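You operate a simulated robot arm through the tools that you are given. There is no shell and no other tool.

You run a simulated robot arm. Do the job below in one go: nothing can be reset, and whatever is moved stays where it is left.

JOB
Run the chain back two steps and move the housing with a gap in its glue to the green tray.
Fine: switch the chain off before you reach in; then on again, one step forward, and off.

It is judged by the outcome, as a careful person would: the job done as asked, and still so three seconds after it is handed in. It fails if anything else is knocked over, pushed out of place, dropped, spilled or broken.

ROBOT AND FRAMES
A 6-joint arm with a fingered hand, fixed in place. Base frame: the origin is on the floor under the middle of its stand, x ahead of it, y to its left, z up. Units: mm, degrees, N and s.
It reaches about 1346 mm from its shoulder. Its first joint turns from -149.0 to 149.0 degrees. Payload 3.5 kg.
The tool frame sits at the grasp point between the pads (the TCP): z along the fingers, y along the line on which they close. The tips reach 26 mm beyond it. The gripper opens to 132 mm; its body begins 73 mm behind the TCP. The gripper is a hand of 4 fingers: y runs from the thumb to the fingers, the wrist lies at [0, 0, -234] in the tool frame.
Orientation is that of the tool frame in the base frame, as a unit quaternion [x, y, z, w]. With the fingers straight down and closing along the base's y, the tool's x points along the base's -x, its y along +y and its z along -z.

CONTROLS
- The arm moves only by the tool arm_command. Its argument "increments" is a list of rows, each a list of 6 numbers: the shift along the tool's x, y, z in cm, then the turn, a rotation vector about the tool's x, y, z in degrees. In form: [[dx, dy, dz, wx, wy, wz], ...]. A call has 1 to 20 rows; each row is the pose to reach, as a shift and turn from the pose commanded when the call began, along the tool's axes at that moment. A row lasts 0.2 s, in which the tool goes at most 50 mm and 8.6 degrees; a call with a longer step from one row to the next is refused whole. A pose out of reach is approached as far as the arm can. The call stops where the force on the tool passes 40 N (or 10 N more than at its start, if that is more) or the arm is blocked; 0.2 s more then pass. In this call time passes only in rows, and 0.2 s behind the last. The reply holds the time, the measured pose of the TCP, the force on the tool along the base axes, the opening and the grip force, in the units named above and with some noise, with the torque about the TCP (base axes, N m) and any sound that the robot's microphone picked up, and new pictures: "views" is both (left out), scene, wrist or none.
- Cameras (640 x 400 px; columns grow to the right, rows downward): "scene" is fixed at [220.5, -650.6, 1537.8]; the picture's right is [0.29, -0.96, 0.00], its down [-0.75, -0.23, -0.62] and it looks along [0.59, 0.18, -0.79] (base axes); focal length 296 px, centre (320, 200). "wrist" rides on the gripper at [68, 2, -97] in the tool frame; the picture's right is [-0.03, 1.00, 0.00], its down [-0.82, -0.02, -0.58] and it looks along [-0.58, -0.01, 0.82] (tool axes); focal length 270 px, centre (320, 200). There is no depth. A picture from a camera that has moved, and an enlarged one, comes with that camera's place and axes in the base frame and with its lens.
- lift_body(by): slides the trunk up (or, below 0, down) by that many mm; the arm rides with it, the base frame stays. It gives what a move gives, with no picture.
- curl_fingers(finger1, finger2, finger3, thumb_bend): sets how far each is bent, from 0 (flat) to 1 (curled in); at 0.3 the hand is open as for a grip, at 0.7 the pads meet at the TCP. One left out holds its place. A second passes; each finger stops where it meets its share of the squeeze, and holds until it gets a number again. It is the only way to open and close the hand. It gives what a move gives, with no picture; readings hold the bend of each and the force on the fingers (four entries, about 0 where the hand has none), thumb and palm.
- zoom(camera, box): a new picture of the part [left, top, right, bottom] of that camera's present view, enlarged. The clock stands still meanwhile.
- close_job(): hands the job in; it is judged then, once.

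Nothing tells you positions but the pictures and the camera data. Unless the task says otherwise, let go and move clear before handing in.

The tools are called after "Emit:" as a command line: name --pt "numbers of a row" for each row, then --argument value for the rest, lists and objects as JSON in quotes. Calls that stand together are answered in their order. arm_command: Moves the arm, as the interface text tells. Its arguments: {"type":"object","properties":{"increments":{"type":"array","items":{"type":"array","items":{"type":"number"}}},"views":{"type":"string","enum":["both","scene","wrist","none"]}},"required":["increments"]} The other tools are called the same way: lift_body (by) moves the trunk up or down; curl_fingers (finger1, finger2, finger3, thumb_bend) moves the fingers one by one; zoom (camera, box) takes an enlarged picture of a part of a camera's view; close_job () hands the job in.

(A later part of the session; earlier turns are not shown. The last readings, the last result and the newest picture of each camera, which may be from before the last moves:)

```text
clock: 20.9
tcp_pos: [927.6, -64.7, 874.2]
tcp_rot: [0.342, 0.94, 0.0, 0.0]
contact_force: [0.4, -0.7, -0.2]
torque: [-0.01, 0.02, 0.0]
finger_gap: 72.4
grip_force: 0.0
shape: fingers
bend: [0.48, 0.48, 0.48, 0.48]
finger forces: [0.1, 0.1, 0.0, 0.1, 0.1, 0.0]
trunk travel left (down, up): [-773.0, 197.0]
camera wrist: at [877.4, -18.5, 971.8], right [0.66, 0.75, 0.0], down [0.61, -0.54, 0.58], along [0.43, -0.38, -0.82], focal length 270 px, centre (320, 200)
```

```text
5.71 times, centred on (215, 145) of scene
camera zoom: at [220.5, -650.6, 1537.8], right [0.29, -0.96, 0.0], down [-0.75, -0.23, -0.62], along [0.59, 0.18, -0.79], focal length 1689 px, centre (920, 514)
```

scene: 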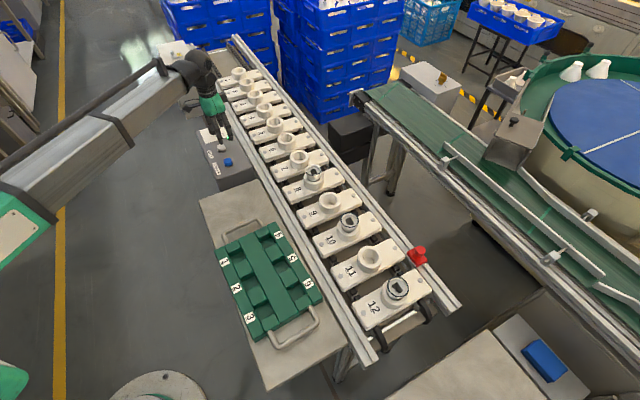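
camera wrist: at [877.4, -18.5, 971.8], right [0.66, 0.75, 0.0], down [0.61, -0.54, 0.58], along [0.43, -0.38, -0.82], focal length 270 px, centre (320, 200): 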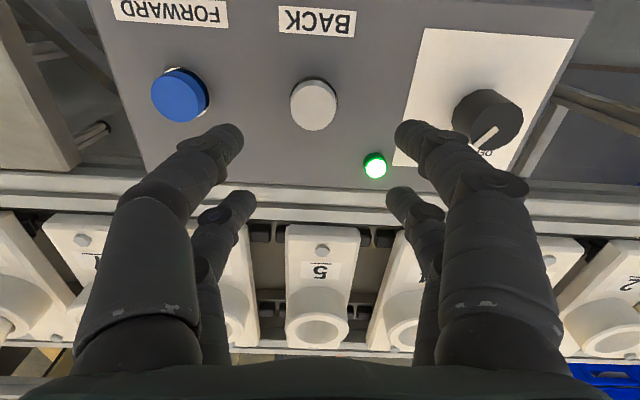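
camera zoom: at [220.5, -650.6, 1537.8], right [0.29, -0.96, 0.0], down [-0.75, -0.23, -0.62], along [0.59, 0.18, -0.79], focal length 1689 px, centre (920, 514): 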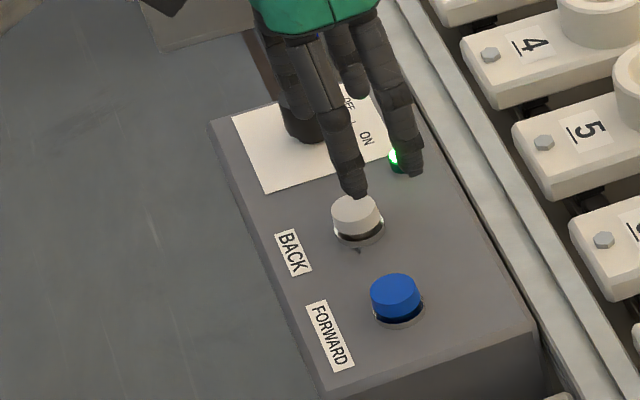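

The BACK button is at about (912, -54) with its top near z 797. I'll close all tips to a blunt point, shift slightly so the front pair sits over it, and come down close.

Emit:
curl_fingers --finger1 0.7 --finger2 0.7 --finger3 0.7 --thumb_bend 0.7

Emit:
arm_command --pt "0.2 -0.31 0 0 0 0" --pt "0.2 -0.31 0 0 0 0" --views "none"

Emit:
lift_body --by -42

Emit:
zoom --camera "wrist" --box '[160, 60, 480, 260]'

Emit:
zoom --camera "scene" --box '[195, 120, 245, 170]'

```text
clock: 21.9
tcp_pos: [928.2, -63.8, 873.9]
tcp_rot: [0.343, 0.939, 0.0, 0.0]
contact_force: [-0.7, -0.3, -0.3]
torque: [-0.01, -0.01, 0.01]
finger_gap: 1.5
grip_force: 0.1
shape: fingers
bend: [0.7, 0.7, 0.7, 0.7]
finger forces: [0.0, 0.0, 0.0, 0.1, 0.0, 0.0]
trunk travel left (down, up): [-773.0, 197.0]
```

```text
clock: 22.5
tcp_pos: [924.9, -65.5, 874.7]
tcp_rot: [0.343, 0.939, -0.001, 0.001]
contact_force: [-0.4, -0.4, -0.4]
torque: [-0.01, 0.0, 0.01]
finger_gap: 1.3
grip_force: 0.0
shape: fingers
bend: [0.7, 0.7, 0.7, 0.7]
finger forces: [0.0, 0.1, 0.1, 0.1, 0.0, 0.1]
trunk travel left (down, up): [-773.0, 197.0]
```

```text
clock: 23.4
tcp_pos: [924.7, -65.3, 832.1]
tcp_rot: [0.343, 0.939, 0.0, 0.0]
contact_force: [0.1, 0.1, 0.2]
torque: [-0.03, 0.02, -0.02]
finger_gap: 1.5
grip_force: 0.1
shape: fingers
bend: [0.7, 0.7, 0.7, 0.7]
finger forces: [0.1, 0.1, 0.0, 0.0, 0.1, 0.0]
trunk travel left (down, up): [-731.0, 239.0]
```

```text
2.00 times, centred on (320, 160) of wrist
camera zoom: at [873.9, -19.3, 929.7], right [0.66, 0.75, 0.0], down [0.61, -0.54, 0.58], along [0.43, -0.38, -0.82], focal length 541 px, centre (320, 280)
```

zoom: 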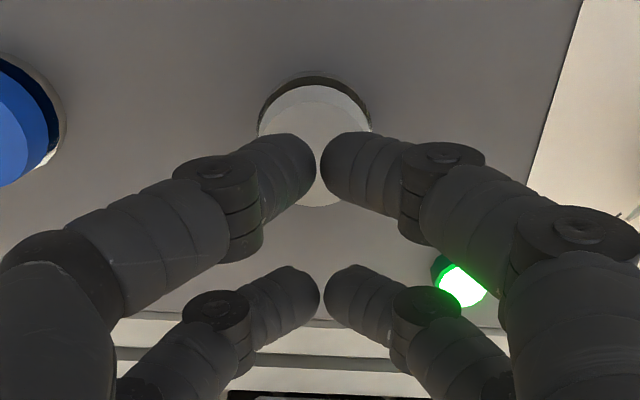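

```text
8.00 times, centred on (220, 145) of scene
camera zoom: at [220.5, -650.6, 1537.8], right [0.29, -0.96, 0.0], down [-0.75, -0.23, -0.62], along [0.59, 0.18, -0.79], focal length 2365 px, centre (1120, 640)
```

zoom: 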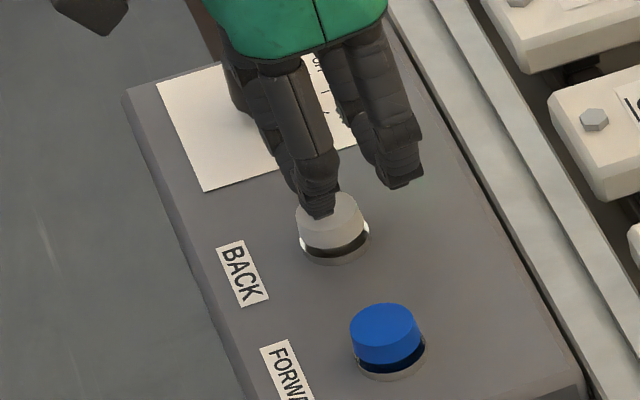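

The front tips sit right over the BACK cap. I'll lower in small steps until it clicks.

Emit:
lift_body --by -8

```text
clock: 24.0
tcp_pos: [924.8, -66.3, 825.4]
tcp_rot: [0.341, 0.94, -0.001, 0.0]
contact_force: [0.2, -0.1, 1.1]
torque: [0.0, 0.0, 0.01]
finger_gap: 1.4
grip_force: 0.2
shape: fingers
bend: [0.7, 0.7, 0.7, 0.7]
finger forces: [0.7, 0.0, 0.0, 0.1, 0.5, 0.1]
trunk travel left (down, up): [-723.0, 247.0]
heard: click
```

A click came at light contact. I'll raise off the button and see whether the chain stepped.

Emit:
lift_body --by 10

Emit:
arm_command --pt "0 0 0 0 0 0"

```text
clock: 24.5
tcp_pos: [925.6, -65.1, 834.8]
tcp_rot: [0.342, 0.94, 0.001, 0.001]
contact_force: [0.4, -0.4, -0.5]
torque: [0.03, 0.02, 0.0]
finger_gap: 1.3
grip_force: 0.0
shape: fingers
bend: [0.7, 0.7, 0.7, 0.7]
finger forces: [0.1, 0.1, 0.0, 0.0, 0.0, 0.0]
trunk travel left (down, up): [-733.0, 237.0]
```

```text
clock: 24.9
tcp_pos: [924.5, -65.4, 834.6]
tcp_rot: [0.342, 0.94, 0.001, 0.0]
contact_force: [0.0, 0.1, -0.2]
torque: [0.03, 0.0, 0.03]
finger_gap: 1.4
grip_force: 0.1
shape: fingers
bend: [0.7, 0.7, 0.7, 0.7]
finger forces: [0.0, 0.0, 0.0, 0.1, 0.0, 0.0]
trunk travel left (down, up): [-733.0, 237.0]
camera wrist: at [873.9, -19.3, 931.7], right [0.66, 0.75, 0.0], down [0.61, -0.54, 0.58], along [0.43, -0.38, -0.82], focal length 270 px, centre (320, 200)
```

scene: 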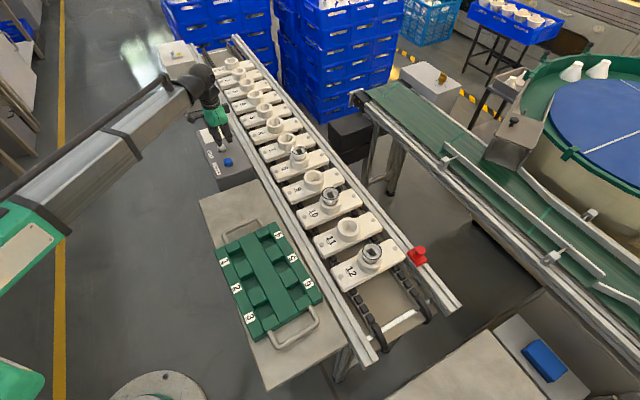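
wrist: 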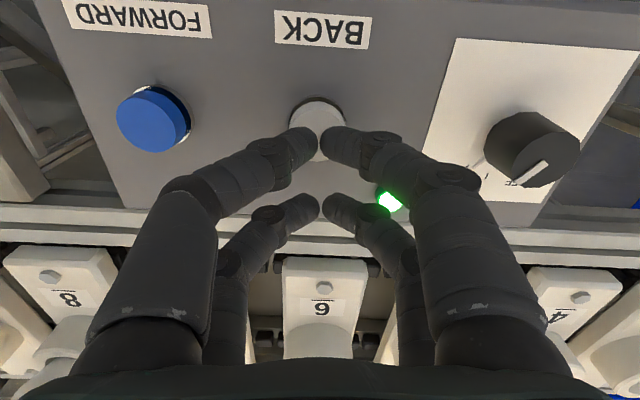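

The chain moved back exactly one step, with 12 now where 11 was. I'll wait a moment to confirm it's still, then press once more.

Emit:
arm_command --pt "0 0 0 0 0 0" --pt "0 0 0 0 0 0" --pt "0 0 0 0 0 0" --pt "0 0 0 0 0 0" --pt "0 0 0 0 0 0" --views "scene"

Emit:
lift_body --by -10

```text
clock: 26.1
tcp_pos: [924.8, -66.6, 834.3]
tcp_rot: [0.342, 0.94, 0.0, 0.0]
contact_force: [0.4, -0.8, 0.5]
torque: [-0.02, -0.01, 0.03]
finger_gap: 1.4
grip_force: 0.0
shape: fingers
bend: [0.7, 0.7, 0.7, 0.7]
finger forces: [0.0, 0.0, 0.0, 0.1, 0.0, 0.0]
trunk travel left (down, up): [-733.0, 237.0]
```

scene: 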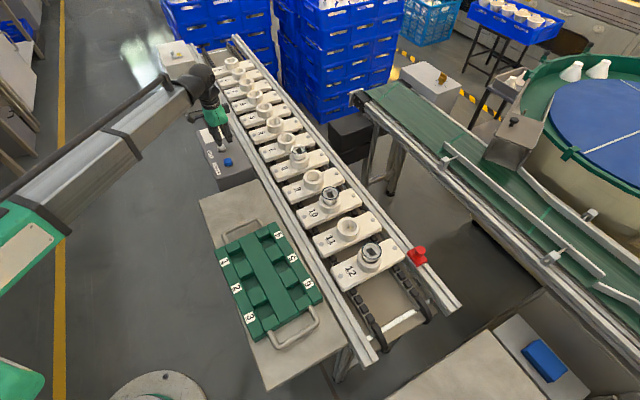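

```text
clock: 26.7
tcp_pos: [924.3, -65.9, 823.3]
tcp_rot: [0.342, 0.94, -0.001, 0.0]
contact_force: [1.2, 0.1, 1.3]
torque: [0.02, 0.03, -0.03]
finger_gap: 1.1
grip_force: 1.0
shape: fingers
bend: [0.7, 0.7, 0.7, 0.7]
finger forces: [0.7, 0.0, 0.0, 0.1, 0.6, 0.0]
trunk travel left (down, up): [-723.0, 247.0]
heard: click
```

A second click was heard, so I'll raise off the button and check the chain.

Emit:
lift_body --by 50

Emit:
arm_command --pt "0 0 0 0 0 0" --pt "0 0 0 0 0 0" --pt "0 0 0 0 0 0"

```text
clock: 27.6
tcp_pos: [924.6, -65.2, 874.6]
tcp_rot: [0.342, 0.94, 0.0, 0.0]
contact_force: [-0.7, 0.7, -0.4]
torque: [0.0, 0.02, 0.0]
finger_gap: 1.1
grip_force: 0.0
shape: fingers
bend: [0.7, 0.7, 0.7, 0.7]
finger forces: [0.0, 0.1, 0.1, 0.0, 0.0, 0.0]
trunk travel left (down, up): [-773.0, 197.0]
```

```text
clock: 28.4
tcp_pos: [925.2, -65.4, 875.0]
tcp_rot: [0.342, 0.94, 0.001, 0.001]
contact_force: [0.0, -0.2, -0.3]
torque: [-0.01, -0.04, -0.01]
finger_gap: 1.5
grip_force: 0.1
shape: fingers
bend: [0.7, 0.7, 0.7, 0.7]
finger forces: [0.1, 0.0, 0.0, 0.0, 0.0, 0.1]
trunk travel left (down, up): [-773.0, 197.0]
camera wrist: at [874.0, -19.3, 971.7], right [0.66, 0.75, 0.0], down [0.61, -0.54, 0.58], along [0.43, -0.38, -0.82], focal length 270 px, centre (320, 200)
```

scene: 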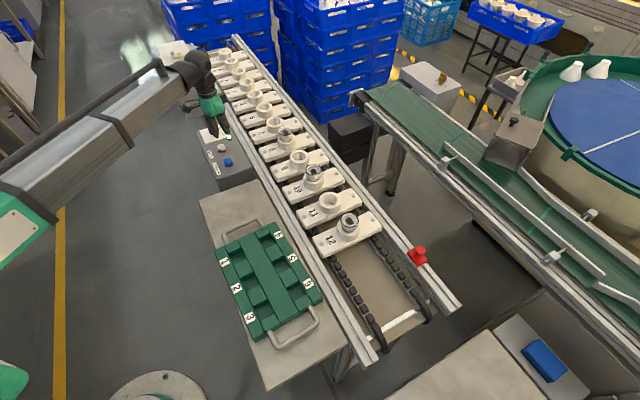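
wrist: 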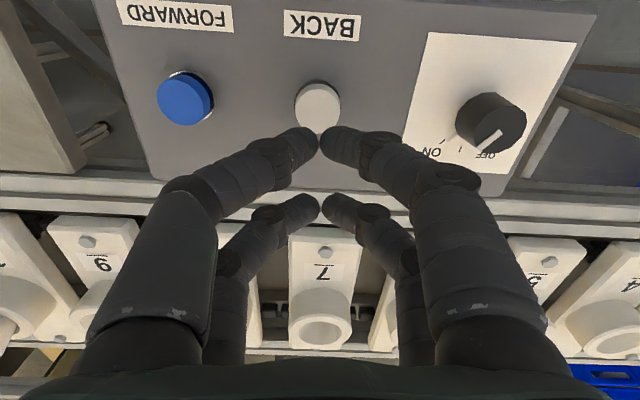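

Two steps back are done: 12 is now at 10's old place. I'll check the knob before switching it OFF.

Emit:
zoom --camera "wrist" --box '[380, 40, 620, 190]'

Emit:
zoom --camera "scene" --box '[185, 110, 245, 180]'

Emit:
zoom --camera "scene" --box '[265, 115, 305, 155]'

Emit:
zoom --camera "scene" --box '[290, 155, 380, 245]'

```text
2.67 times, centred on (500, 115) of wrist
camera zoom: at [874.0, -19.3, 971.7], right [0.66, 0.75, 0.0], down [0.61, -0.54, 0.58], along [0.43, -0.38, -0.82], focal length 721 px, centre (-160, 427)
```

zoom: 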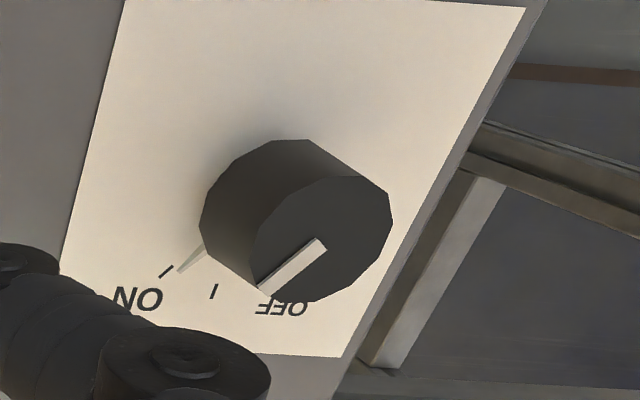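

```text
5.71 times, centred on (215, 145) of scene
camera zoom: at [220.5, -650.6, 1537.8], right [0.29, -0.96, 0.0], down [-0.75, -0.23, -0.62], along [0.59, 0.18, -0.79], focal length 1689 px, centre (920, 514)
```

zoom: 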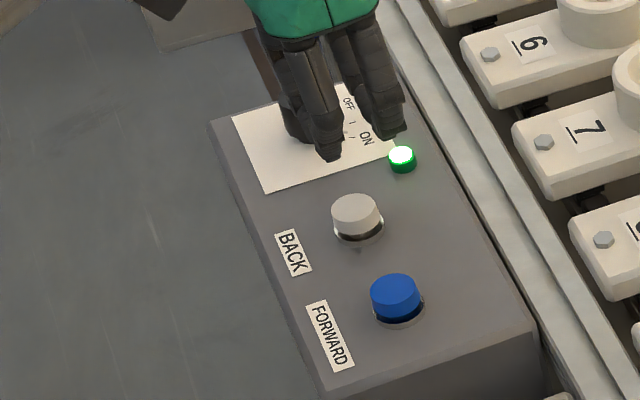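

```text
10.00 times, centred on (285, 135) of scene
camera zoom: at [220.5, -650.6, 1537.8], right [0.29, -0.96, 0.0], down [-0.75, -0.23, -0.62], along [0.59, 0.18, -0.79], focal length 2956 px, centre (670, 850)
```

zoom: 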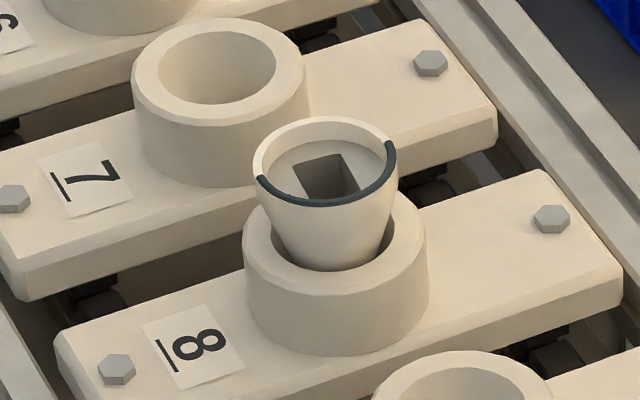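

```text
4.44 times, centred on (335, 200) of scene
camera zoom: at [220.5, -650.6, 1537.8], right [0.29, -0.96, 0.0], down [-0.75, -0.23, -0.62], along [0.59, 0.18, -0.79], focal length 1314 px, centre (253, 200)
```

zoom: 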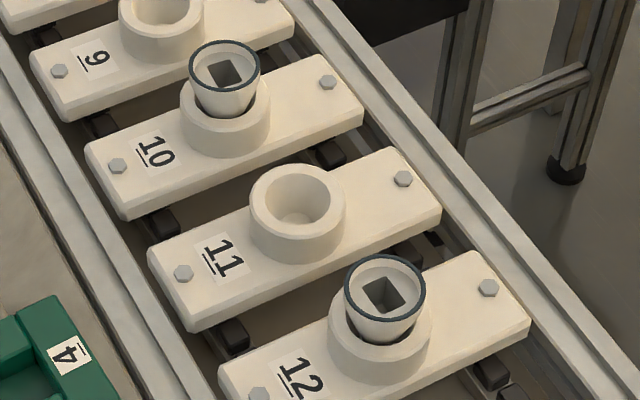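

The knob marker sits on ON and the lamp is lit. I'll go back over the knob with the hand part open, then down, grip, and turn it the other way.

Emit:
curl_fingers --finger1 0.48 --finger2 0.48 --finger3 0.48 --thumb_bend 0.48

Emit:
arm_command --pt "0.15 3.7 0 0 0 0" --pt "0.3 7.4 0 0 0 0" --pt "0.45 11.1 0 0 0 0" --pt "0.45 11.1 0 0 0 0"

Emit:
zoom --camera "wrist" --box '[220, 60, 420, 200]'

```text
clock: 29.4
tcp_pos: [924.5, -65.8, 873.6]
tcp_rot: [0.342, 0.94, -0.001, 0.0]
contact_force: [-0.5, 0.9, 0.8]
torque: [-0.01, -0.03, -0.01]
finger_gap: 72.2
grip_force: 0.1
shape: fingers
bend: [0.48, 0.48, 0.48, 0.48]
finger forces: [0.0, 0.1, 0.0, 0.0, 0.1, 0.0]
trunk travel left (down, up): [-773.0, 197.0]
```

```text
clock: 30.4
tcp_pos: [993.5, 21.7, 873.8]
tcp_rot: [0.341, 0.94, 0.0, 0.001]
contact_force: [0.0, -0.5, 0.8]
torque: [0.0, 0.02, 0.02]
finger_gap: 72.3
grip_force: 0.1
shape: fingers
bend: [0.48, 0.48, 0.48, 0.48]
finger forces: [0.0, 0.0, 0.1, 0.0, 0.0, 0.1]
trunk travel left (down, up): [-773.0, 197.0]
camera wrist: at [942.4, 68.5, 971.6], right [0.66, 0.75, 0.0], down [0.61, -0.54, 0.58], along [0.43, -0.38, -0.82], focal length 270 px, centre (320, 200)
```

scene: 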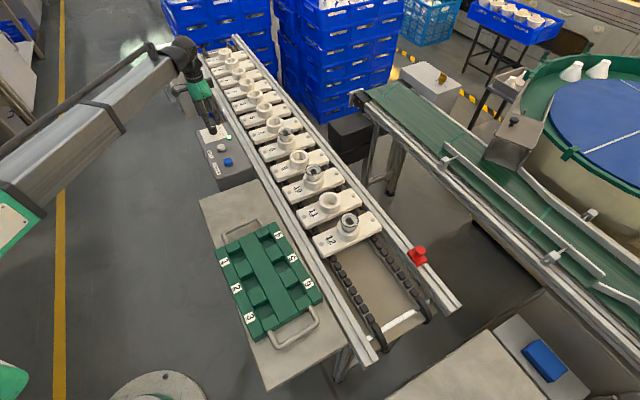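
wrist: 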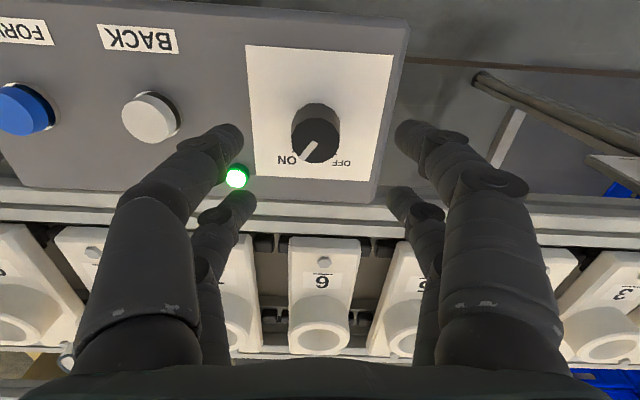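

```text
2.86 times, centred on (320, 130) of wrist
camera zoom: at [942.4, 68.5, 971.6], right [0.66, 0.75, 0.0], down [0.61, -0.54, 0.58], along [0.43, -0.38, -0.82], focal length 772 px, centre (320, 400)
```

zoom: 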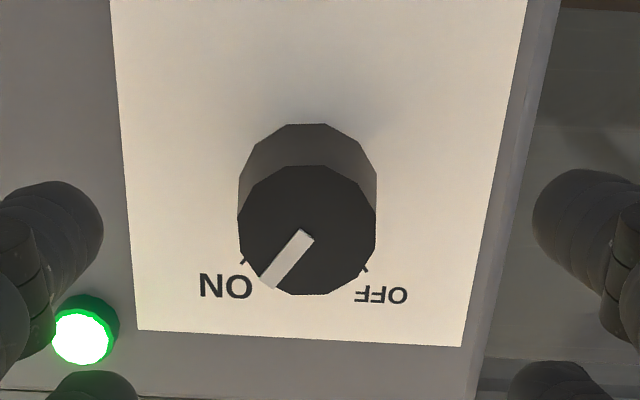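

The knob is about 2 mm off centre in the tool frame. I'll correct that, lower, grip, and turn back 70°.

Emit:
arm_command --pt "0.1 -0.18 0 0 0 0" --pt "0.1 -0.18 0 0 0 0" --views "none"

Emit:
lift_body --by -60

Emit:
curl_fingers --finger1 0.7 --finger2 0.7 --finger3 0.7 --thumb_bend 0.7

Emit:
arm_command --pt "0 0 0 0 0 -7" --pt "0 0 0 0 0 -14" --pt "0 0 0 0 0 -21" --pt "0 0 0 0 0 -28" --pt "0 0 0 0 0 -35" --pt "0 0 0 0 0 -42" --pt "0 0 0 0 0 -49" --pt "0 0 0 0 0 -56" --pt "0 0 0 0 0 -63" --pt "0 0 0 0 0 -70"

Emit:
zoom --camera "wrist" --box '[160, 60, 480, 260]'

Emit:
zoom --camera "scene" --box '[185, 90, 245, 160]'

```text
clock: 31.0
tcp_pos: [990.7, 20.4, 874.8]
tcp_rot: [0.341, 0.94, 0.0, 0.0]
contact_force: [0.6, 0.3, 1.0]
torque: [-0.01, -0.02, 0.03]
finger_gap: 72.1
grip_force: 0.0
shape: fingers
bend: [0.48, 0.48, 0.48, 0.48]
finger forces: [0.0, 0.0, 0.0, 0.1, 0.0, 0.0]
trunk travel left (down, up): [-773.0, 197.0]
```

```text
clock: 32.0
tcp_pos: [991.4, 20.4, 814.4]
tcp_rot: [0.342, 0.94, 0.0, 0.0]
contact_force: [-0.2, 0.4, 0.5]
torque: [0.02, -0.01, 0.0]
finger_gap: 72.3
grip_force: 0.2
shape: fingers
bend: [0.48, 0.48, 0.48, 0.48]
finger forces: [0.0, 0.0, 0.1, 0.0, 0.0, 0.0]
trunk travel left (down, up): [-713.0, 257.0]
```

```text
clock: 33.0
tcp_pos: [991.5, 21.8, 812.9]
tcp_rot: [0.342, 0.94, 0.0, 0.0]
contact_force: [-3.1, -1.1, -1.9]
torque: [-0.02, 0.08, 0.04]
finger_gap: 14.1
grip_force: 5.7
shape: fingers
bend: [0.66, 0.67, 0.66, 0.67]
finger forces: [2.8, 2.0, 2.4, 0.0, 4.6, 0.0]
trunk travel left (down, up): [-713.0, 257.0]
```

```text
clock: 35.2
tcp_pos: [992.2, 21.3, 814.2]
tcp_rot: [-0.26, 0.966, 0.0, 0.0]
contact_force: [-2.4, 0.9, -2.5]
torque: [0.04, 0.03, 0.03]
finger_gap: 13.6
grip_force: 7.4
shape: fingers
bend: [0.66, 0.67, 0.67, 0.68]
finger forces: [4.7, 3.1, 2.8, 0.1, 4.2, 0.0]
trunk travel left (down, up): [-713.0, 257.0]
heard: click
camera wrist: at [931.5, -10.7, 911.6], right [-0.48, 0.88, 0.0], down [0.72, 0.39, 0.58], along [0.51, 0.28, -0.82], focal length 270 px, centre (320, 200)
```

scene: 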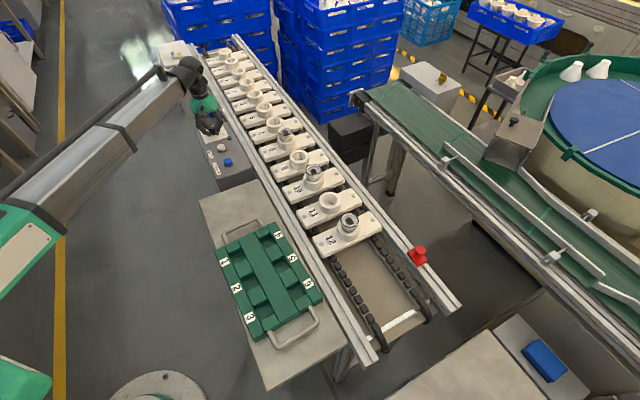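
wrist: 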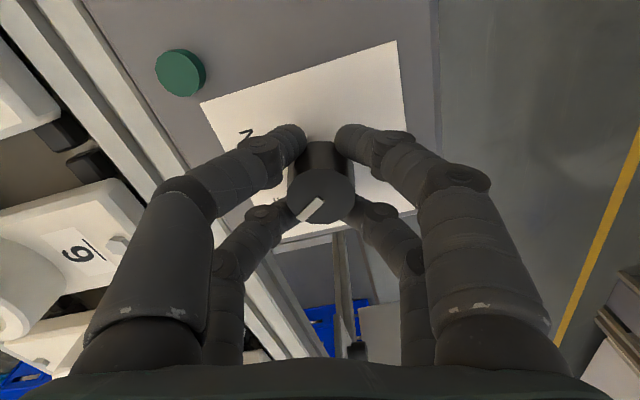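

```text
2.00 times, centred on (320, 160) of wrist
camera zoom: at [931.5, -10.7, 911.6], right [-0.48, 0.88, 0.0], down [0.72, 0.39, 0.58], along [0.51, 0.28, -0.82], focal length 541 px, centre (320, 280)
```

zoom: 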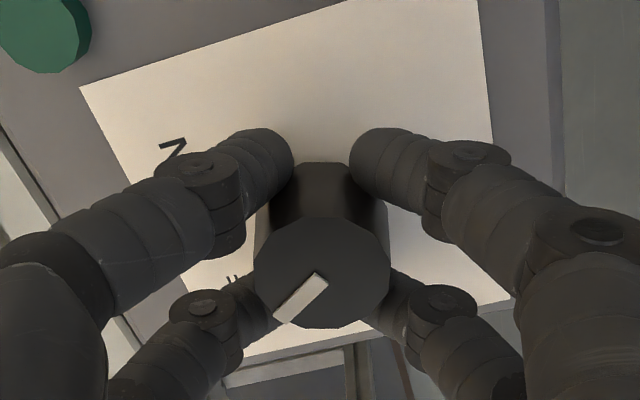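

```text
5.71 times, centred on (215, 125) of scene
camera zoom: at [220.5, -650.6, 1537.8], right [0.29, -0.96, 0.0], down [-0.75, -0.23, -0.62], along [0.59, 0.18, -0.79], focal length 1689 px, centre (920, 629)
```

zoom: 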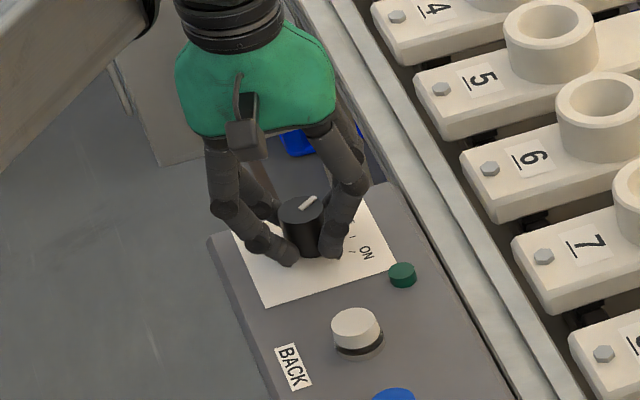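

The lamp is dark and a click was heard, so the chain is OFF. I'll release, raise well clear, and move above the housing on carrier 8, which I put at about (970, -290).

Emit:
curl_fingers --finger1 0.48 --finger2 0.48 --finger3 0.48 --thumb_bend 0.48

Emit:
lift_body --by 190

Emit:
arm_command --pt "2.2 -3.1 0 0 0 -2" --pt "4.4 -6.2 0 0 0 -4" --pt "6.6 -9.3 0 0 0 -6" --pt "8.8 -12.4 0 0 0 -8" --pt "11 -15.5 0 0 0 -10" --pt "13.2 -18.6 0 0 0 -12" --pt "15.5 -21.6 0 0 0 -14" --pt "17.8 -24.6 0 0 0 -15" --pt "17.8 -24.6 0 0 0 -15"

```text
clock: 36.2
tcp_pos: [989.8, 21.1, 814.1]
tcp_rot: [-0.259, 0.966, 0.0, 0.001]
contact_force: [-0.4, 0.0, 0.3]
torque: [0.0, -0.02, 0.0]
finger_gap: 72.1
grip_force: 0.1
shape: fingers
bend: [0.48, 0.48, 0.48, 0.48]
finger forces: [0.1, 0.0, 0.1, 0.0, 0.0, 0.0]
trunk travel left (down, up): [-713.0, 257.0]
```

```text
clock: 38.3
tcp_pos: [991.0, 21.8, 1004.2]
tcp_rot: [-0.259, 0.966, 0.0, 0.0]
contact_force: [-0.1, 0.7, 0.1]
torque: [0.02, -0.01, -0.01]
finger_gap: 72.2
grip_force: 0.1
shape: fingers
bend: [0.48, 0.48, 0.48, 0.48]
finger forces: [0.0, 0.1, 0.1, 0.0, 0.1, 0.0]
trunk travel left (down, up): [-903.0, 67.0]
```

```text
clock: 40.3
tcp_pos: [960.6, -281.8, 1004.8]
tcp_rot: [-0.384, 0.924, 0.0, -0.001]
contact_force: [-0.6, -0.6, 0.1]
torque: [0.03, 0.03, 0.0]
finger_gap: 72.0
grip_force: 0.0
shape: fingers
bend: [0.48, 0.48, 0.48, 0.48]
finger forces: [0.0, 0.0, 0.0, 0.0, 0.1, 0.0]
trunk travel left (down, up): [-903.0, 67.0]
camera wrist: at [910.7, -327.6, 1101.7], right [-0.69, 0.72, 0.0], down [0.59, 0.56, 0.58], along [0.42, 0.4, -0.82], focal length 270 px, centre (320, 200)
```

scene: 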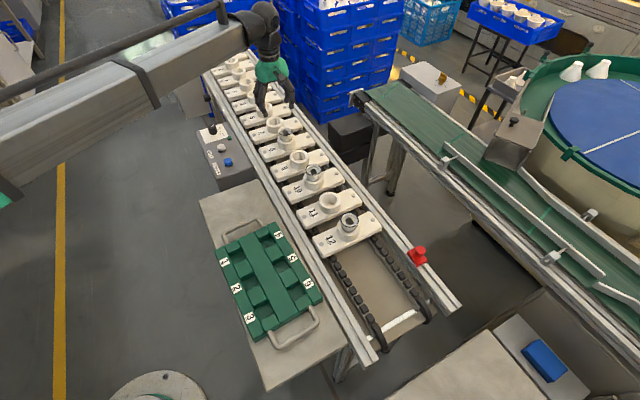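
wrist: 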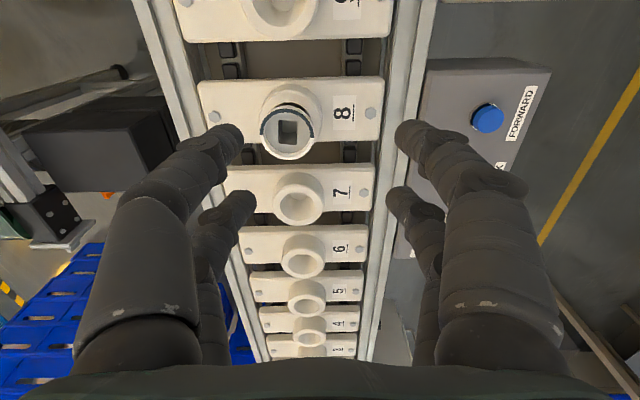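

Emit:
zoom --camera "wrist" --box '[230, 60, 390, 180]'

Emit:
zoom --camera "scene" --box '[240, 70, 320, 170]'

```text
3.33 times, centred on (310, 120) of wrist
camera zoom: at [910.7, -327.6, 1101.7], right [-0.69, 0.72, 0.0], down [0.59, 0.56, 0.58], along [0.42, 0.4, -0.82], focal length 901 px, centre (353, 467)
```

zoom: 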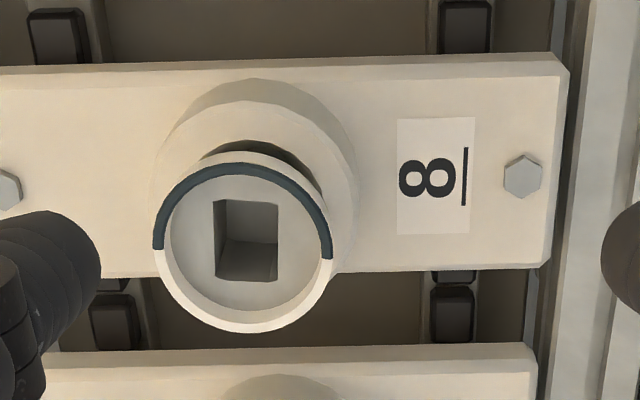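

```text
4.00 times, centred on (280, 120) of scene
camera zoom: at [220.5, -650.6, 1537.8], right [0.29, -0.96, 0.0], down [-0.75, -0.23, -0.62], along [0.59, 0.18, -0.79], focal length 1183 px, centre (480, 520)
```

zoom: 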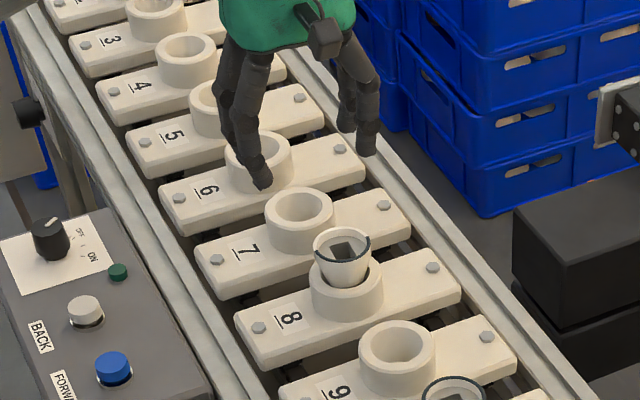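

The rim looks to be around (1008, -280, 842). I'll centre over it for a second sighting.

Emit:
arm_command --pt "-1.7 -1.6 0 0 0 0" --pt "-3.4 -3.2 0 0 0 0" --pt "-3.4 -3.2 0 0 0 0" --views "wrist"

Emit:
zoom --camera "wrist" --box '[240, 60, 400, 180]'

```text
clock: 41.1
tcp_pos: [1007.1, -278.3, 1003.8]
tcp_rot: [-0.383, 0.924, 0.001, 0.001]
contact_force: [-0.5, -0.9, -0.2]
torque: [0.0, -0.01, 0.0]
finger_gap: 72.2
grip_force: 0.1
shape: fingers
bend: [0.48, 0.48, 0.48, 0.48]
finger forces: [0.0, 0.0, 0.0, 0.0, 0.0, 0.0]
trunk travel left (down, up): [-903.0, 67.0]
camera wrist: at [957.3, -325.1, 1101.7], right [-0.69, 0.72, 0.0], down [0.59, 0.56, 0.58], along [0.42, 0.4, -0.82], focal length 270 px, centre (320, 200)
```

wrist: 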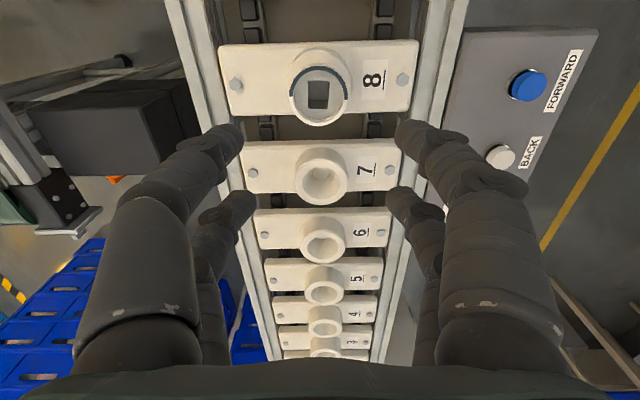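

```text
3.33 times, centred on (320, 120) of wrist
camera zoom: at [957.3, -325.1, 1101.7], right [-0.69, 0.72, 0.0], down [0.59, 0.56, 0.58], along [0.42, 0.4, -0.82], focal length 901 px, centre (320, 467)
```

zoom: 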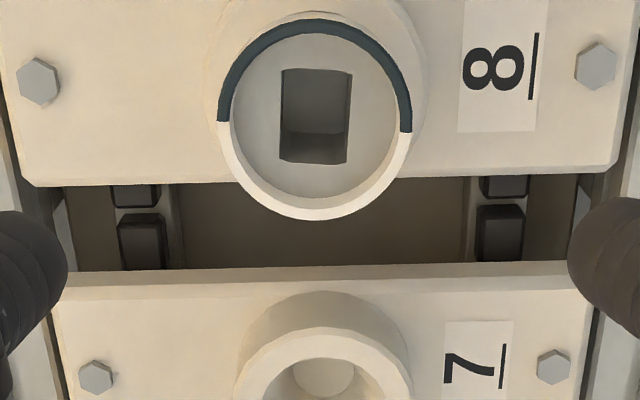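

The second sighting gives the rim centre at (1004, -282), z about 854, 52 mm across. I'll correct by 5 mm along tool x, open a bit wider, and come part way down for a closer look.

Emit:
curl_fingers --finger1 0.4 --finger2 0.4 --finger3 0.4 --thumb_bend 0.4

Emit:
arm_command --pt "0.53 0 0 0 0 0" --pt "0.53 0 0 0 0 0" --views "none"

Emit:
lift_body --by -100

Emit:
zoom --camera "wrist" --box '[160, 60, 480, 260]'

Emit:
zoom --camera "scene" --box '[250, 90, 320, 170]'

```text
clock: 42.1
tcp_pos: [1004.7, -278.6, 1003.7]
tcp_rot: [-0.383, 0.924, -0.001, 0.0]
contact_force: [-0.5, -0.5, -0.1]
torque: [0.0, -0.02, 0.01]
finger_gap: 99.3
grip_force: 0.0
shape: fingers
bend: [0.4, 0.4, 0.4, 0.4]
finger forces: [0.0, 0.0, 0.0, 0.0, 0.0, 0.1]
trunk travel left (down, up): [-903.0, 67.0]
```

```text
clock: 42.7
tcp_pos: [1001.5, -282.3, 1005.3]
tcp_rot: [-0.383, 0.924, 0.0, 0.0]
contact_force: [0.5, 0.3, 0.6]
torque: [0.04, -0.01, 0.02]
finger_gap: 99.5
grip_force: 0.0
shape: fingers
bend: [0.4, 0.4, 0.4, 0.4]
finger forces: [0.1, 0.1, 0.1, 0.0, 0.1, 0.0]
trunk travel left (down, up): [-903.0, 67.0]
```

```text
clock: 44.0
tcp_pos: [1002.8, -283.0, 903.5]
tcp_rot: [-0.383, 0.924, 0.0, 0.0]
contact_force: [0.8, 0.5, -0.1]
torque: [-0.01, 0.0, 0.01]
finger_gap: 99.4
grip_force: 0.0
shape: fingers
bend: [0.4, 0.4, 0.4, 0.4]
finger forces: [0.0, 0.0, 0.0, 0.1, 0.0, 0.0]
trunk travel left (down, up): [-803.0, 167.0]
```

```text
2.00 times, centred on (320, 160) of wrist
camera zoom: at [953.3, -329.0, 1001.8], right [-0.69, 0.72, 0.0], down [0.59, 0.56, 0.58], along [0.42, 0.4, -0.82], focal length 541 px, centre (320, 280)
```

zoom: 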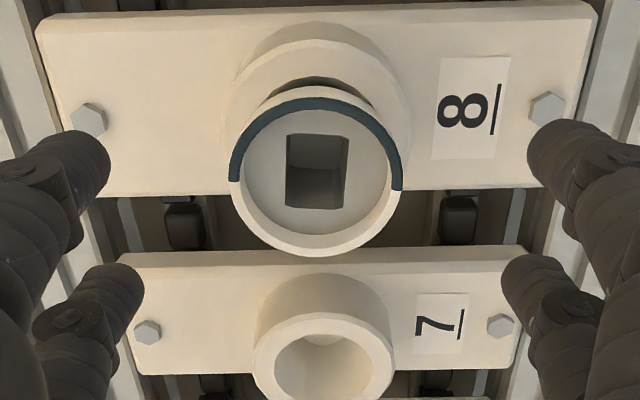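

```text
5.00 times, centred on (285, 130) of scene
camera zoom: at [220.5, -650.6, 1537.8], right [0.29, -0.96, 0.0], down [-0.75, -0.23, -0.62], along [0.59, 0.18, -0.79], focal length 1478 px, centre (495, 550)
```

zoom: 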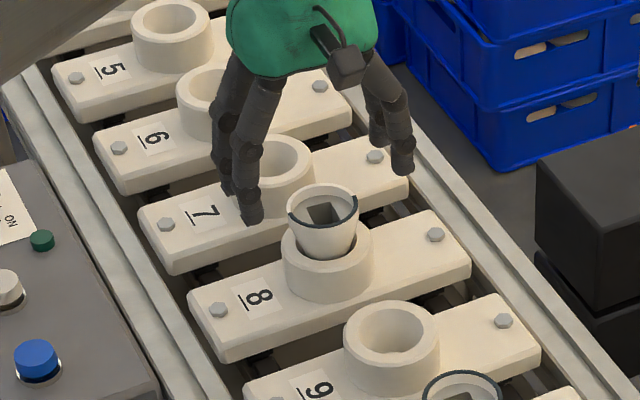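

Alignment is within 1 mm, with the rim near z 852 and the cup top near z 821. I'll lower 52 mm so the tips sit just above the cup top and beside the housing's tapered wall, below the glue bead.

Emit:
lift_body --by -52

Emit:
zoom --camera "scene" --box '[260, 100, 320, 165]'

Emit:
zoom --camera "wrist" --box '[160, 100, 480, 300]'

```text
clock: 45.0
tcp_pos: [1003.1, -282.8, 851.7]
tcp_rot: [-0.382, 0.924, 0.0, 0.0]
contact_force: [0.0, -0.2, 0.3]
torque: [-0.04, -0.04, -0.02]
finger_gap: 99.5
grip_force: 0.0
shape: fingers
bend: [0.4, 0.4, 0.4, 0.4]
finger forces: [0.0, 0.0, 0.1, 0.1, 0.0, 0.0]
trunk travel left (down, up): [-751.0, 219.0]
```

```text
6.15 times, centred on (290, 132) of scene
camera zoom: at [220.5, -650.6, 1537.8], right [0.29, -0.96, 0.0], down [-0.75, -0.23, -0.62], along [0.59, 0.18, -0.79], focal length 1819 px, centre (505, 615)
```

zoom: 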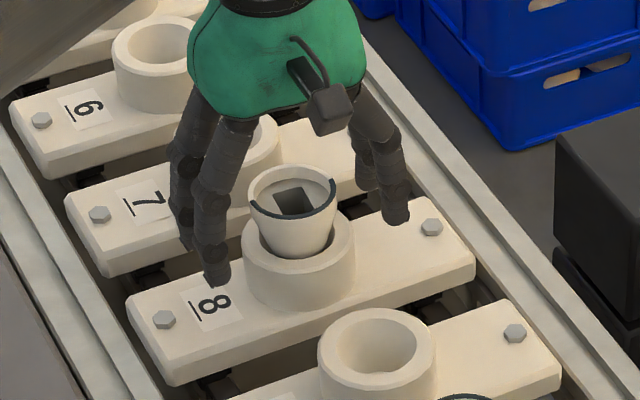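

```text
2.00 times, centred on (320, 200) of wrist
camera zoom: at [953.3, -329.0, 949.8], right [-0.69, 0.72, 0.0], down [0.59, 0.56, 0.58], along [0.42, 0.4, -0.82], focal length 541 px, centre (320, 200)
```

zoom: 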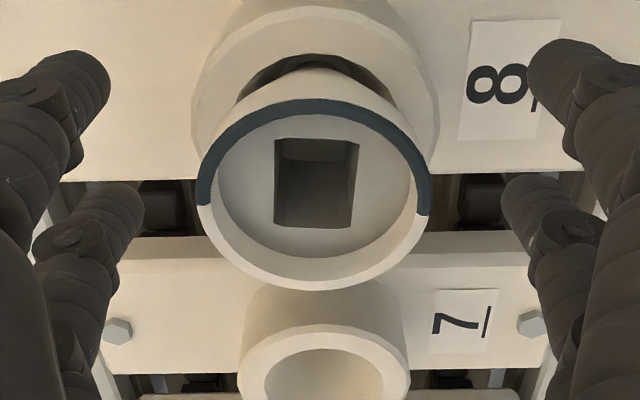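

The fingers straddle the housing cleanly. Tip bottoms look close to the cup top, so I'll raise 3 mm and then close gently in stages.

Emit:
lift_body --by 3

Emit:
curl_fingers --finger1 0.52 --finger2 0.52 --finger3 0.52 --thumb_bend 0.52

Emit:
zoom --camera "wrist" --box '[160, 100, 480, 300]'

Emit:
zoom --camera "scene" --box '[265, 105, 315, 160]'

```text
clock: 45.5
tcp_pos: [1002.0, -283.0, 855.1]
tcp_rot: [-0.383, 0.924, -0.001, 0.0]
contact_force: [-0.1, -0.3, 0.7]
torque: [0.02, -0.01, 0.04]
finger_gap: 99.5
grip_force: 0.0
shape: fingers
bend: [0.4, 0.4, 0.4, 0.4]
finger forces: [0.0, 0.0, 0.0, 0.0, 0.0, 0.0]
trunk travel left (down, up): [-754.0, 216.0]
```

```text
clock: 46.5
tcp_pos: [1001.9, -283.4, 854.5]
tcp_rot: [-0.383, 0.924, 0.0, 0.0]
contact_force: [0.4, 0.7, -0.3]
torque: [0.0, -0.03, -0.04]
finger_gap: 59.7
grip_force: 0.1
shape: fingers
bend: [0.52, 0.52, 0.52, 0.52]
finger forces: [0.0, 0.0, 0.0, 0.1, 0.0, 0.1]
trunk travel left (down, up): [-754.0, 216.0]
```

```text
2.00 times, centred on (320, 200) of wrist
camera zoom: at [953.4, -329.0, 952.7], right [-0.69, 0.72, 0.0], down [0.59, 0.56, 0.58], along [0.42, 0.4, -0.82], focal length 541 px, centre (320, 200)
```

zoom: 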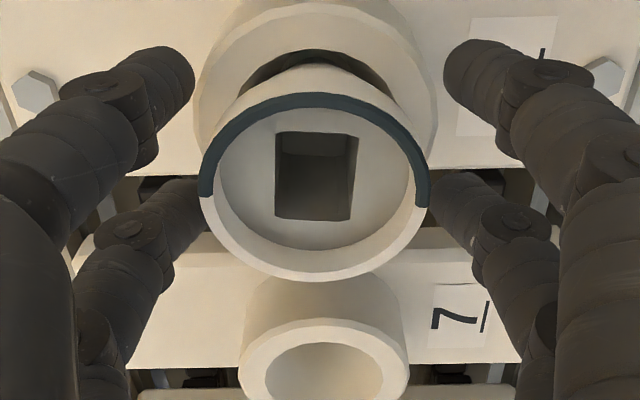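

```text
7.27 times, centred on (290, 132) of scene
camera zoom: at [220.5, -650.6, 1537.8], right [0.29, -0.96, 0.0], down [-0.75, -0.23, -0.62], along [0.59, 0.18, -0.79], focal length 2150 px, centre (538, 691)
```

zoom: 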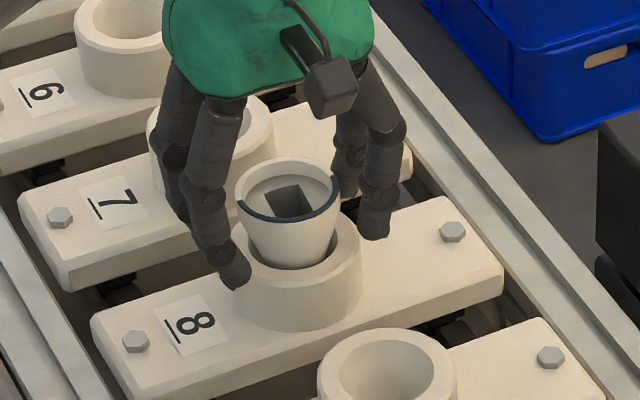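

Emit:
curl_fingers --finger1 0.58 --finger2 0.58 --finger3 0.58 --thumb_bend 0.58

Emit:
zoom --camera "wrist" --box '[160, 100, 480, 300]'

Emit:
zoom --camera "scene" --box '[265, 105, 315, 160]'

```text
clock: 47.5
tcp_pos: [1002.3, -281.9, 854.7]
tcp_rot: [-0.382, 0.924, -0.001, -0.001]
contact_force: [-0.3, 0.5, 0.0]
torque: [-0.01, -0.02, -0.02]
finger_gap: 42.9
grip_force: 0.0
shape: fingers
bend: [0.57, 0.57, 0.57, 0.57]
finger forces: [0.0, 0.0, 0.0, 0.0, 0.0, 0.0]
trunk travel left (down, up): [-754.0, 216.0]
```

```text
2.00 times, centred on (320, 200) of wrist
camera zoom: at [953.4, -329.0, 952.7], right [-0.69, 0.72, 0.0], down [0.59, 0.56, 0.58], along [0.42, 0.4, -0.82], focal length 541 px, centre (320, 200)
```

zoom: 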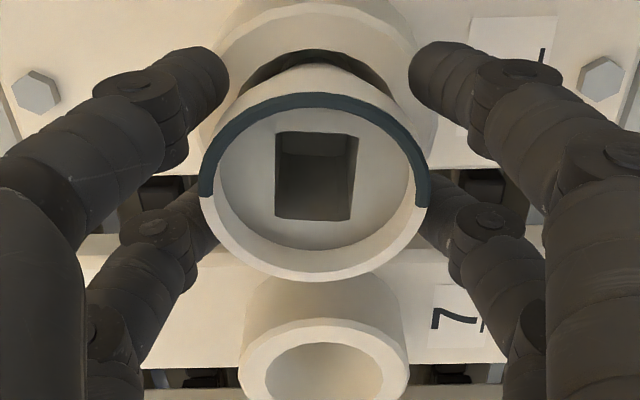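

```text
7.27 times, centred on (290, 132) of scene
camera zoom: at [220.5, -650.6, 1537.8], right [0.29, -0.96, 0.0], down [-0.75, -0.23, -0.62], along [0.59, 0.18, -0.79], focal length 2150 px, centre (538, 691)
```

zoom: 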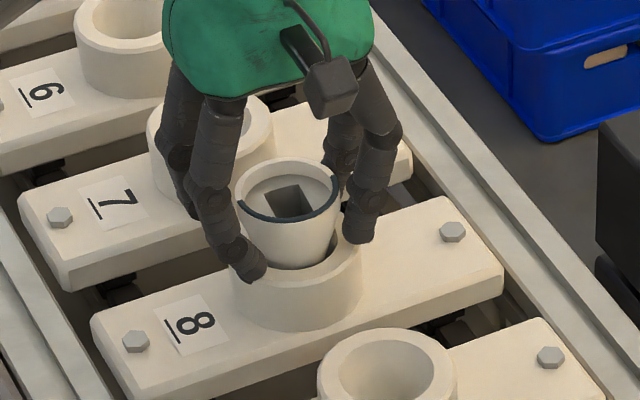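

Emit:
curl_fingers --finger1 0.63 --finger2 0.63 --finger3 0.63 --thumb_bend 0.63

Emit:
zoom --camera "wrist" --box '[160, 100, 480, 300]'

Emit:
zoom --camera "scene" --box '[265, 105, 315, 160]'

```text
clock: 48.5
tcp_pos: [1001.7, -283.4, 854.3]
tcp_rot: [-0.382, 0.924, 0.0, 0.0]
contact_force: [0.2, 0.2, 0.7]
torque: [-0.02, 0.03, -0.02]
finger_gap: 29.5
grip_force: 4.1
shape: fingers
bend: [0.61, 0.6, 0.6, 0.62]
finger forces: [1.5, 2.1, 1.7, 0.0, 1.9, 0.0]
trunk travel left (down, up): [-754.0, 216.0]
```

```text
2.00 times, centred on (320, 200) of wrist
camera zoom: at [953.4, -329.0, 952.7], right [-0.69, 0.72, 0.0], down [0.59, 0.56, 0.58], along [0.42, 0.4, -0.82], focal length 541 px, centre (320, 200)
```

zoom: 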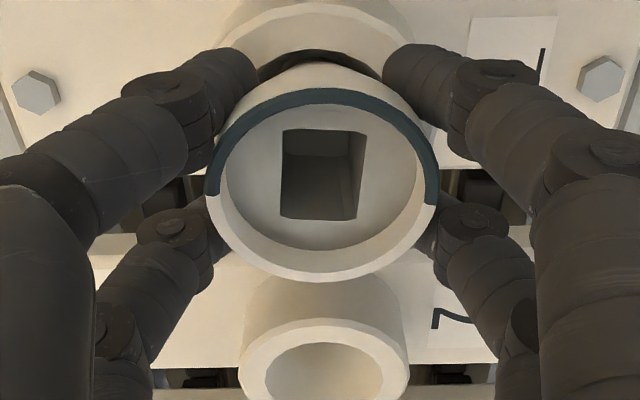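

```text
7.27 times, centred on (290, 132) of scene
camera zoom: at [220.5, -650.6, 1537.8], right [0.29, -0.96, 0.0], down [-0.75, -0.23, -0.62], along [0.59, 0.18, -0.79], focal length 2150 px, centre (538, 691)
```

zoom: 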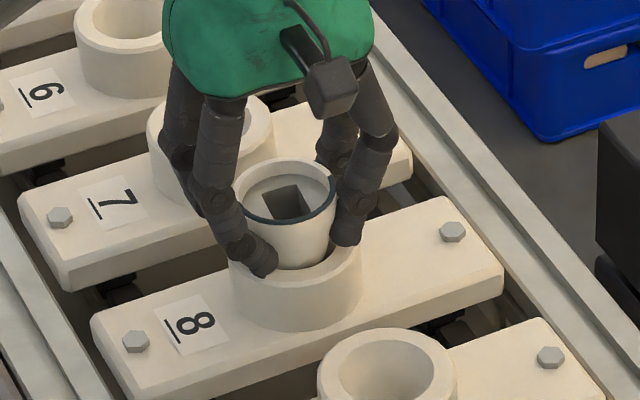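

All four tips touch the taper evenly at about 2 N, below the bead. I'll firm up the grip and lift slowly.

Emit:
curl_fingers --finger1 0.68 --finger2 0.68 --finger3 0.68 --thumb_bend 0.68

Emit:
zoom --camera "wrist" --box '[160, 100, 480, 300]'

Emit:
lift_body --by 10

Emit:
zoom --camera "wrist" --box '[160, 100, 480, 300]'

Emit:
zoom --camera "scene" --box '[265, 105, 315, 160]'

```text
clock: 49.5
tcp_pos: [1002.7, -283.8, 855.7]
tcp_rot: [-0.383, 0.924, -0.001, 0.0]
contact_force: [-1.2, -0.2, 0.5]
torque: [0.03, 0.01, 0.0]
finger_gap: 26.6
grip_force: 10.4
shape: fingers
bend: [0.61, 0.6, 0.62, 0.65]
finger forces: [4.9, 6.0, 4.5, 0.0, 6.0, 0.1]
trunk travel left (down, up): [-754.0, 216.0]
```

```text
2.00 times, centred on (320, 200) of wrist
camera zoom: at [953.4, -329.1, 952.7], right [-0.69, 0.72, 0.0], down [0.59, 0.56, 0.58], along [0.42, 0.4, -0.82], focal length 541 px, centre (320, 200)
```

zoom: 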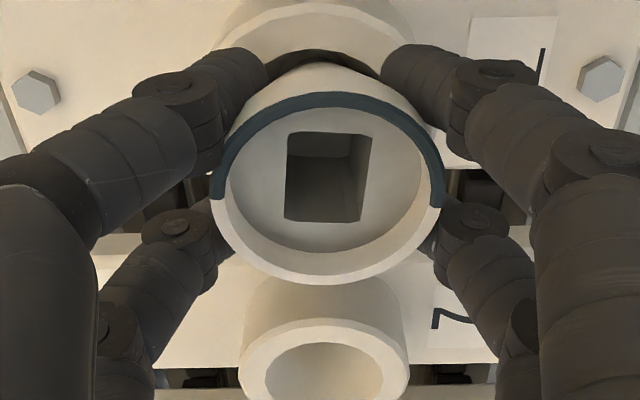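

```text
clock: 50.1
tcp_pos: [1002.3, -282.8, 865.4]
tcp_rot: [-0.383, 0.924, 0.0, 0.0]
contact_force: [-0.6, -0.2, -0.3]
torque: [0.04, 0.01, -0.01]
finger_gap: 26.5
grip_force: 10.3
shape: fingers
bend: [0.61, 0.6, 0.62, 0.65]
finger forces: [4.9, 5.9, 4.4, 0.1, 5.9, 0.0]
trunk travel left (down, up): [-764.0, 206.0]
```

```text
2.00 times, centred on (320, 200) of wrist
camera zoom: at [953.5, -329.0, 962.7], right [-0.69, 0.72, 0.0], down [0.59, 0.56, 0.58], along [0.42, 0.4, -0.82], focal length 541 px, centre (320, 200)
```

zoom: 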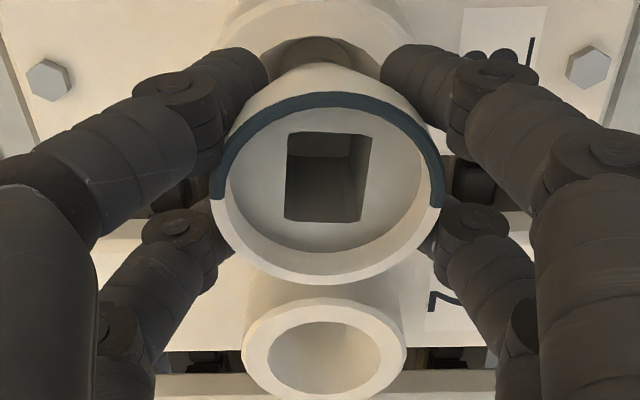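

```text
7.27 times, centred on (290, 132) of scene
camera zoom: at [220.5, -650.6, 1537.8], right [0.29, -0.96, 0.0], down [-0.75, -0.23, -0.62], along [0.59, 0.18, -0.79], focal length 2150 px, centre (538, 691)
```

zoom: 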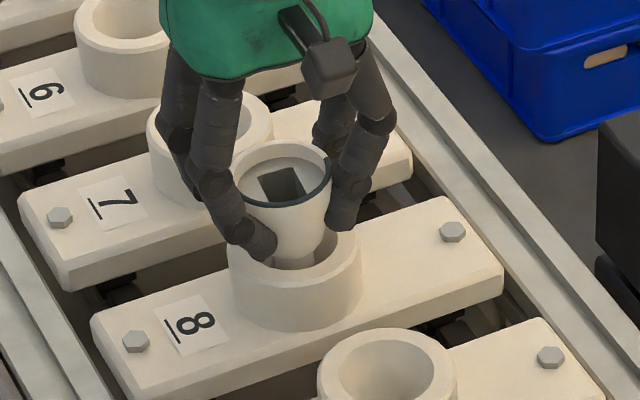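

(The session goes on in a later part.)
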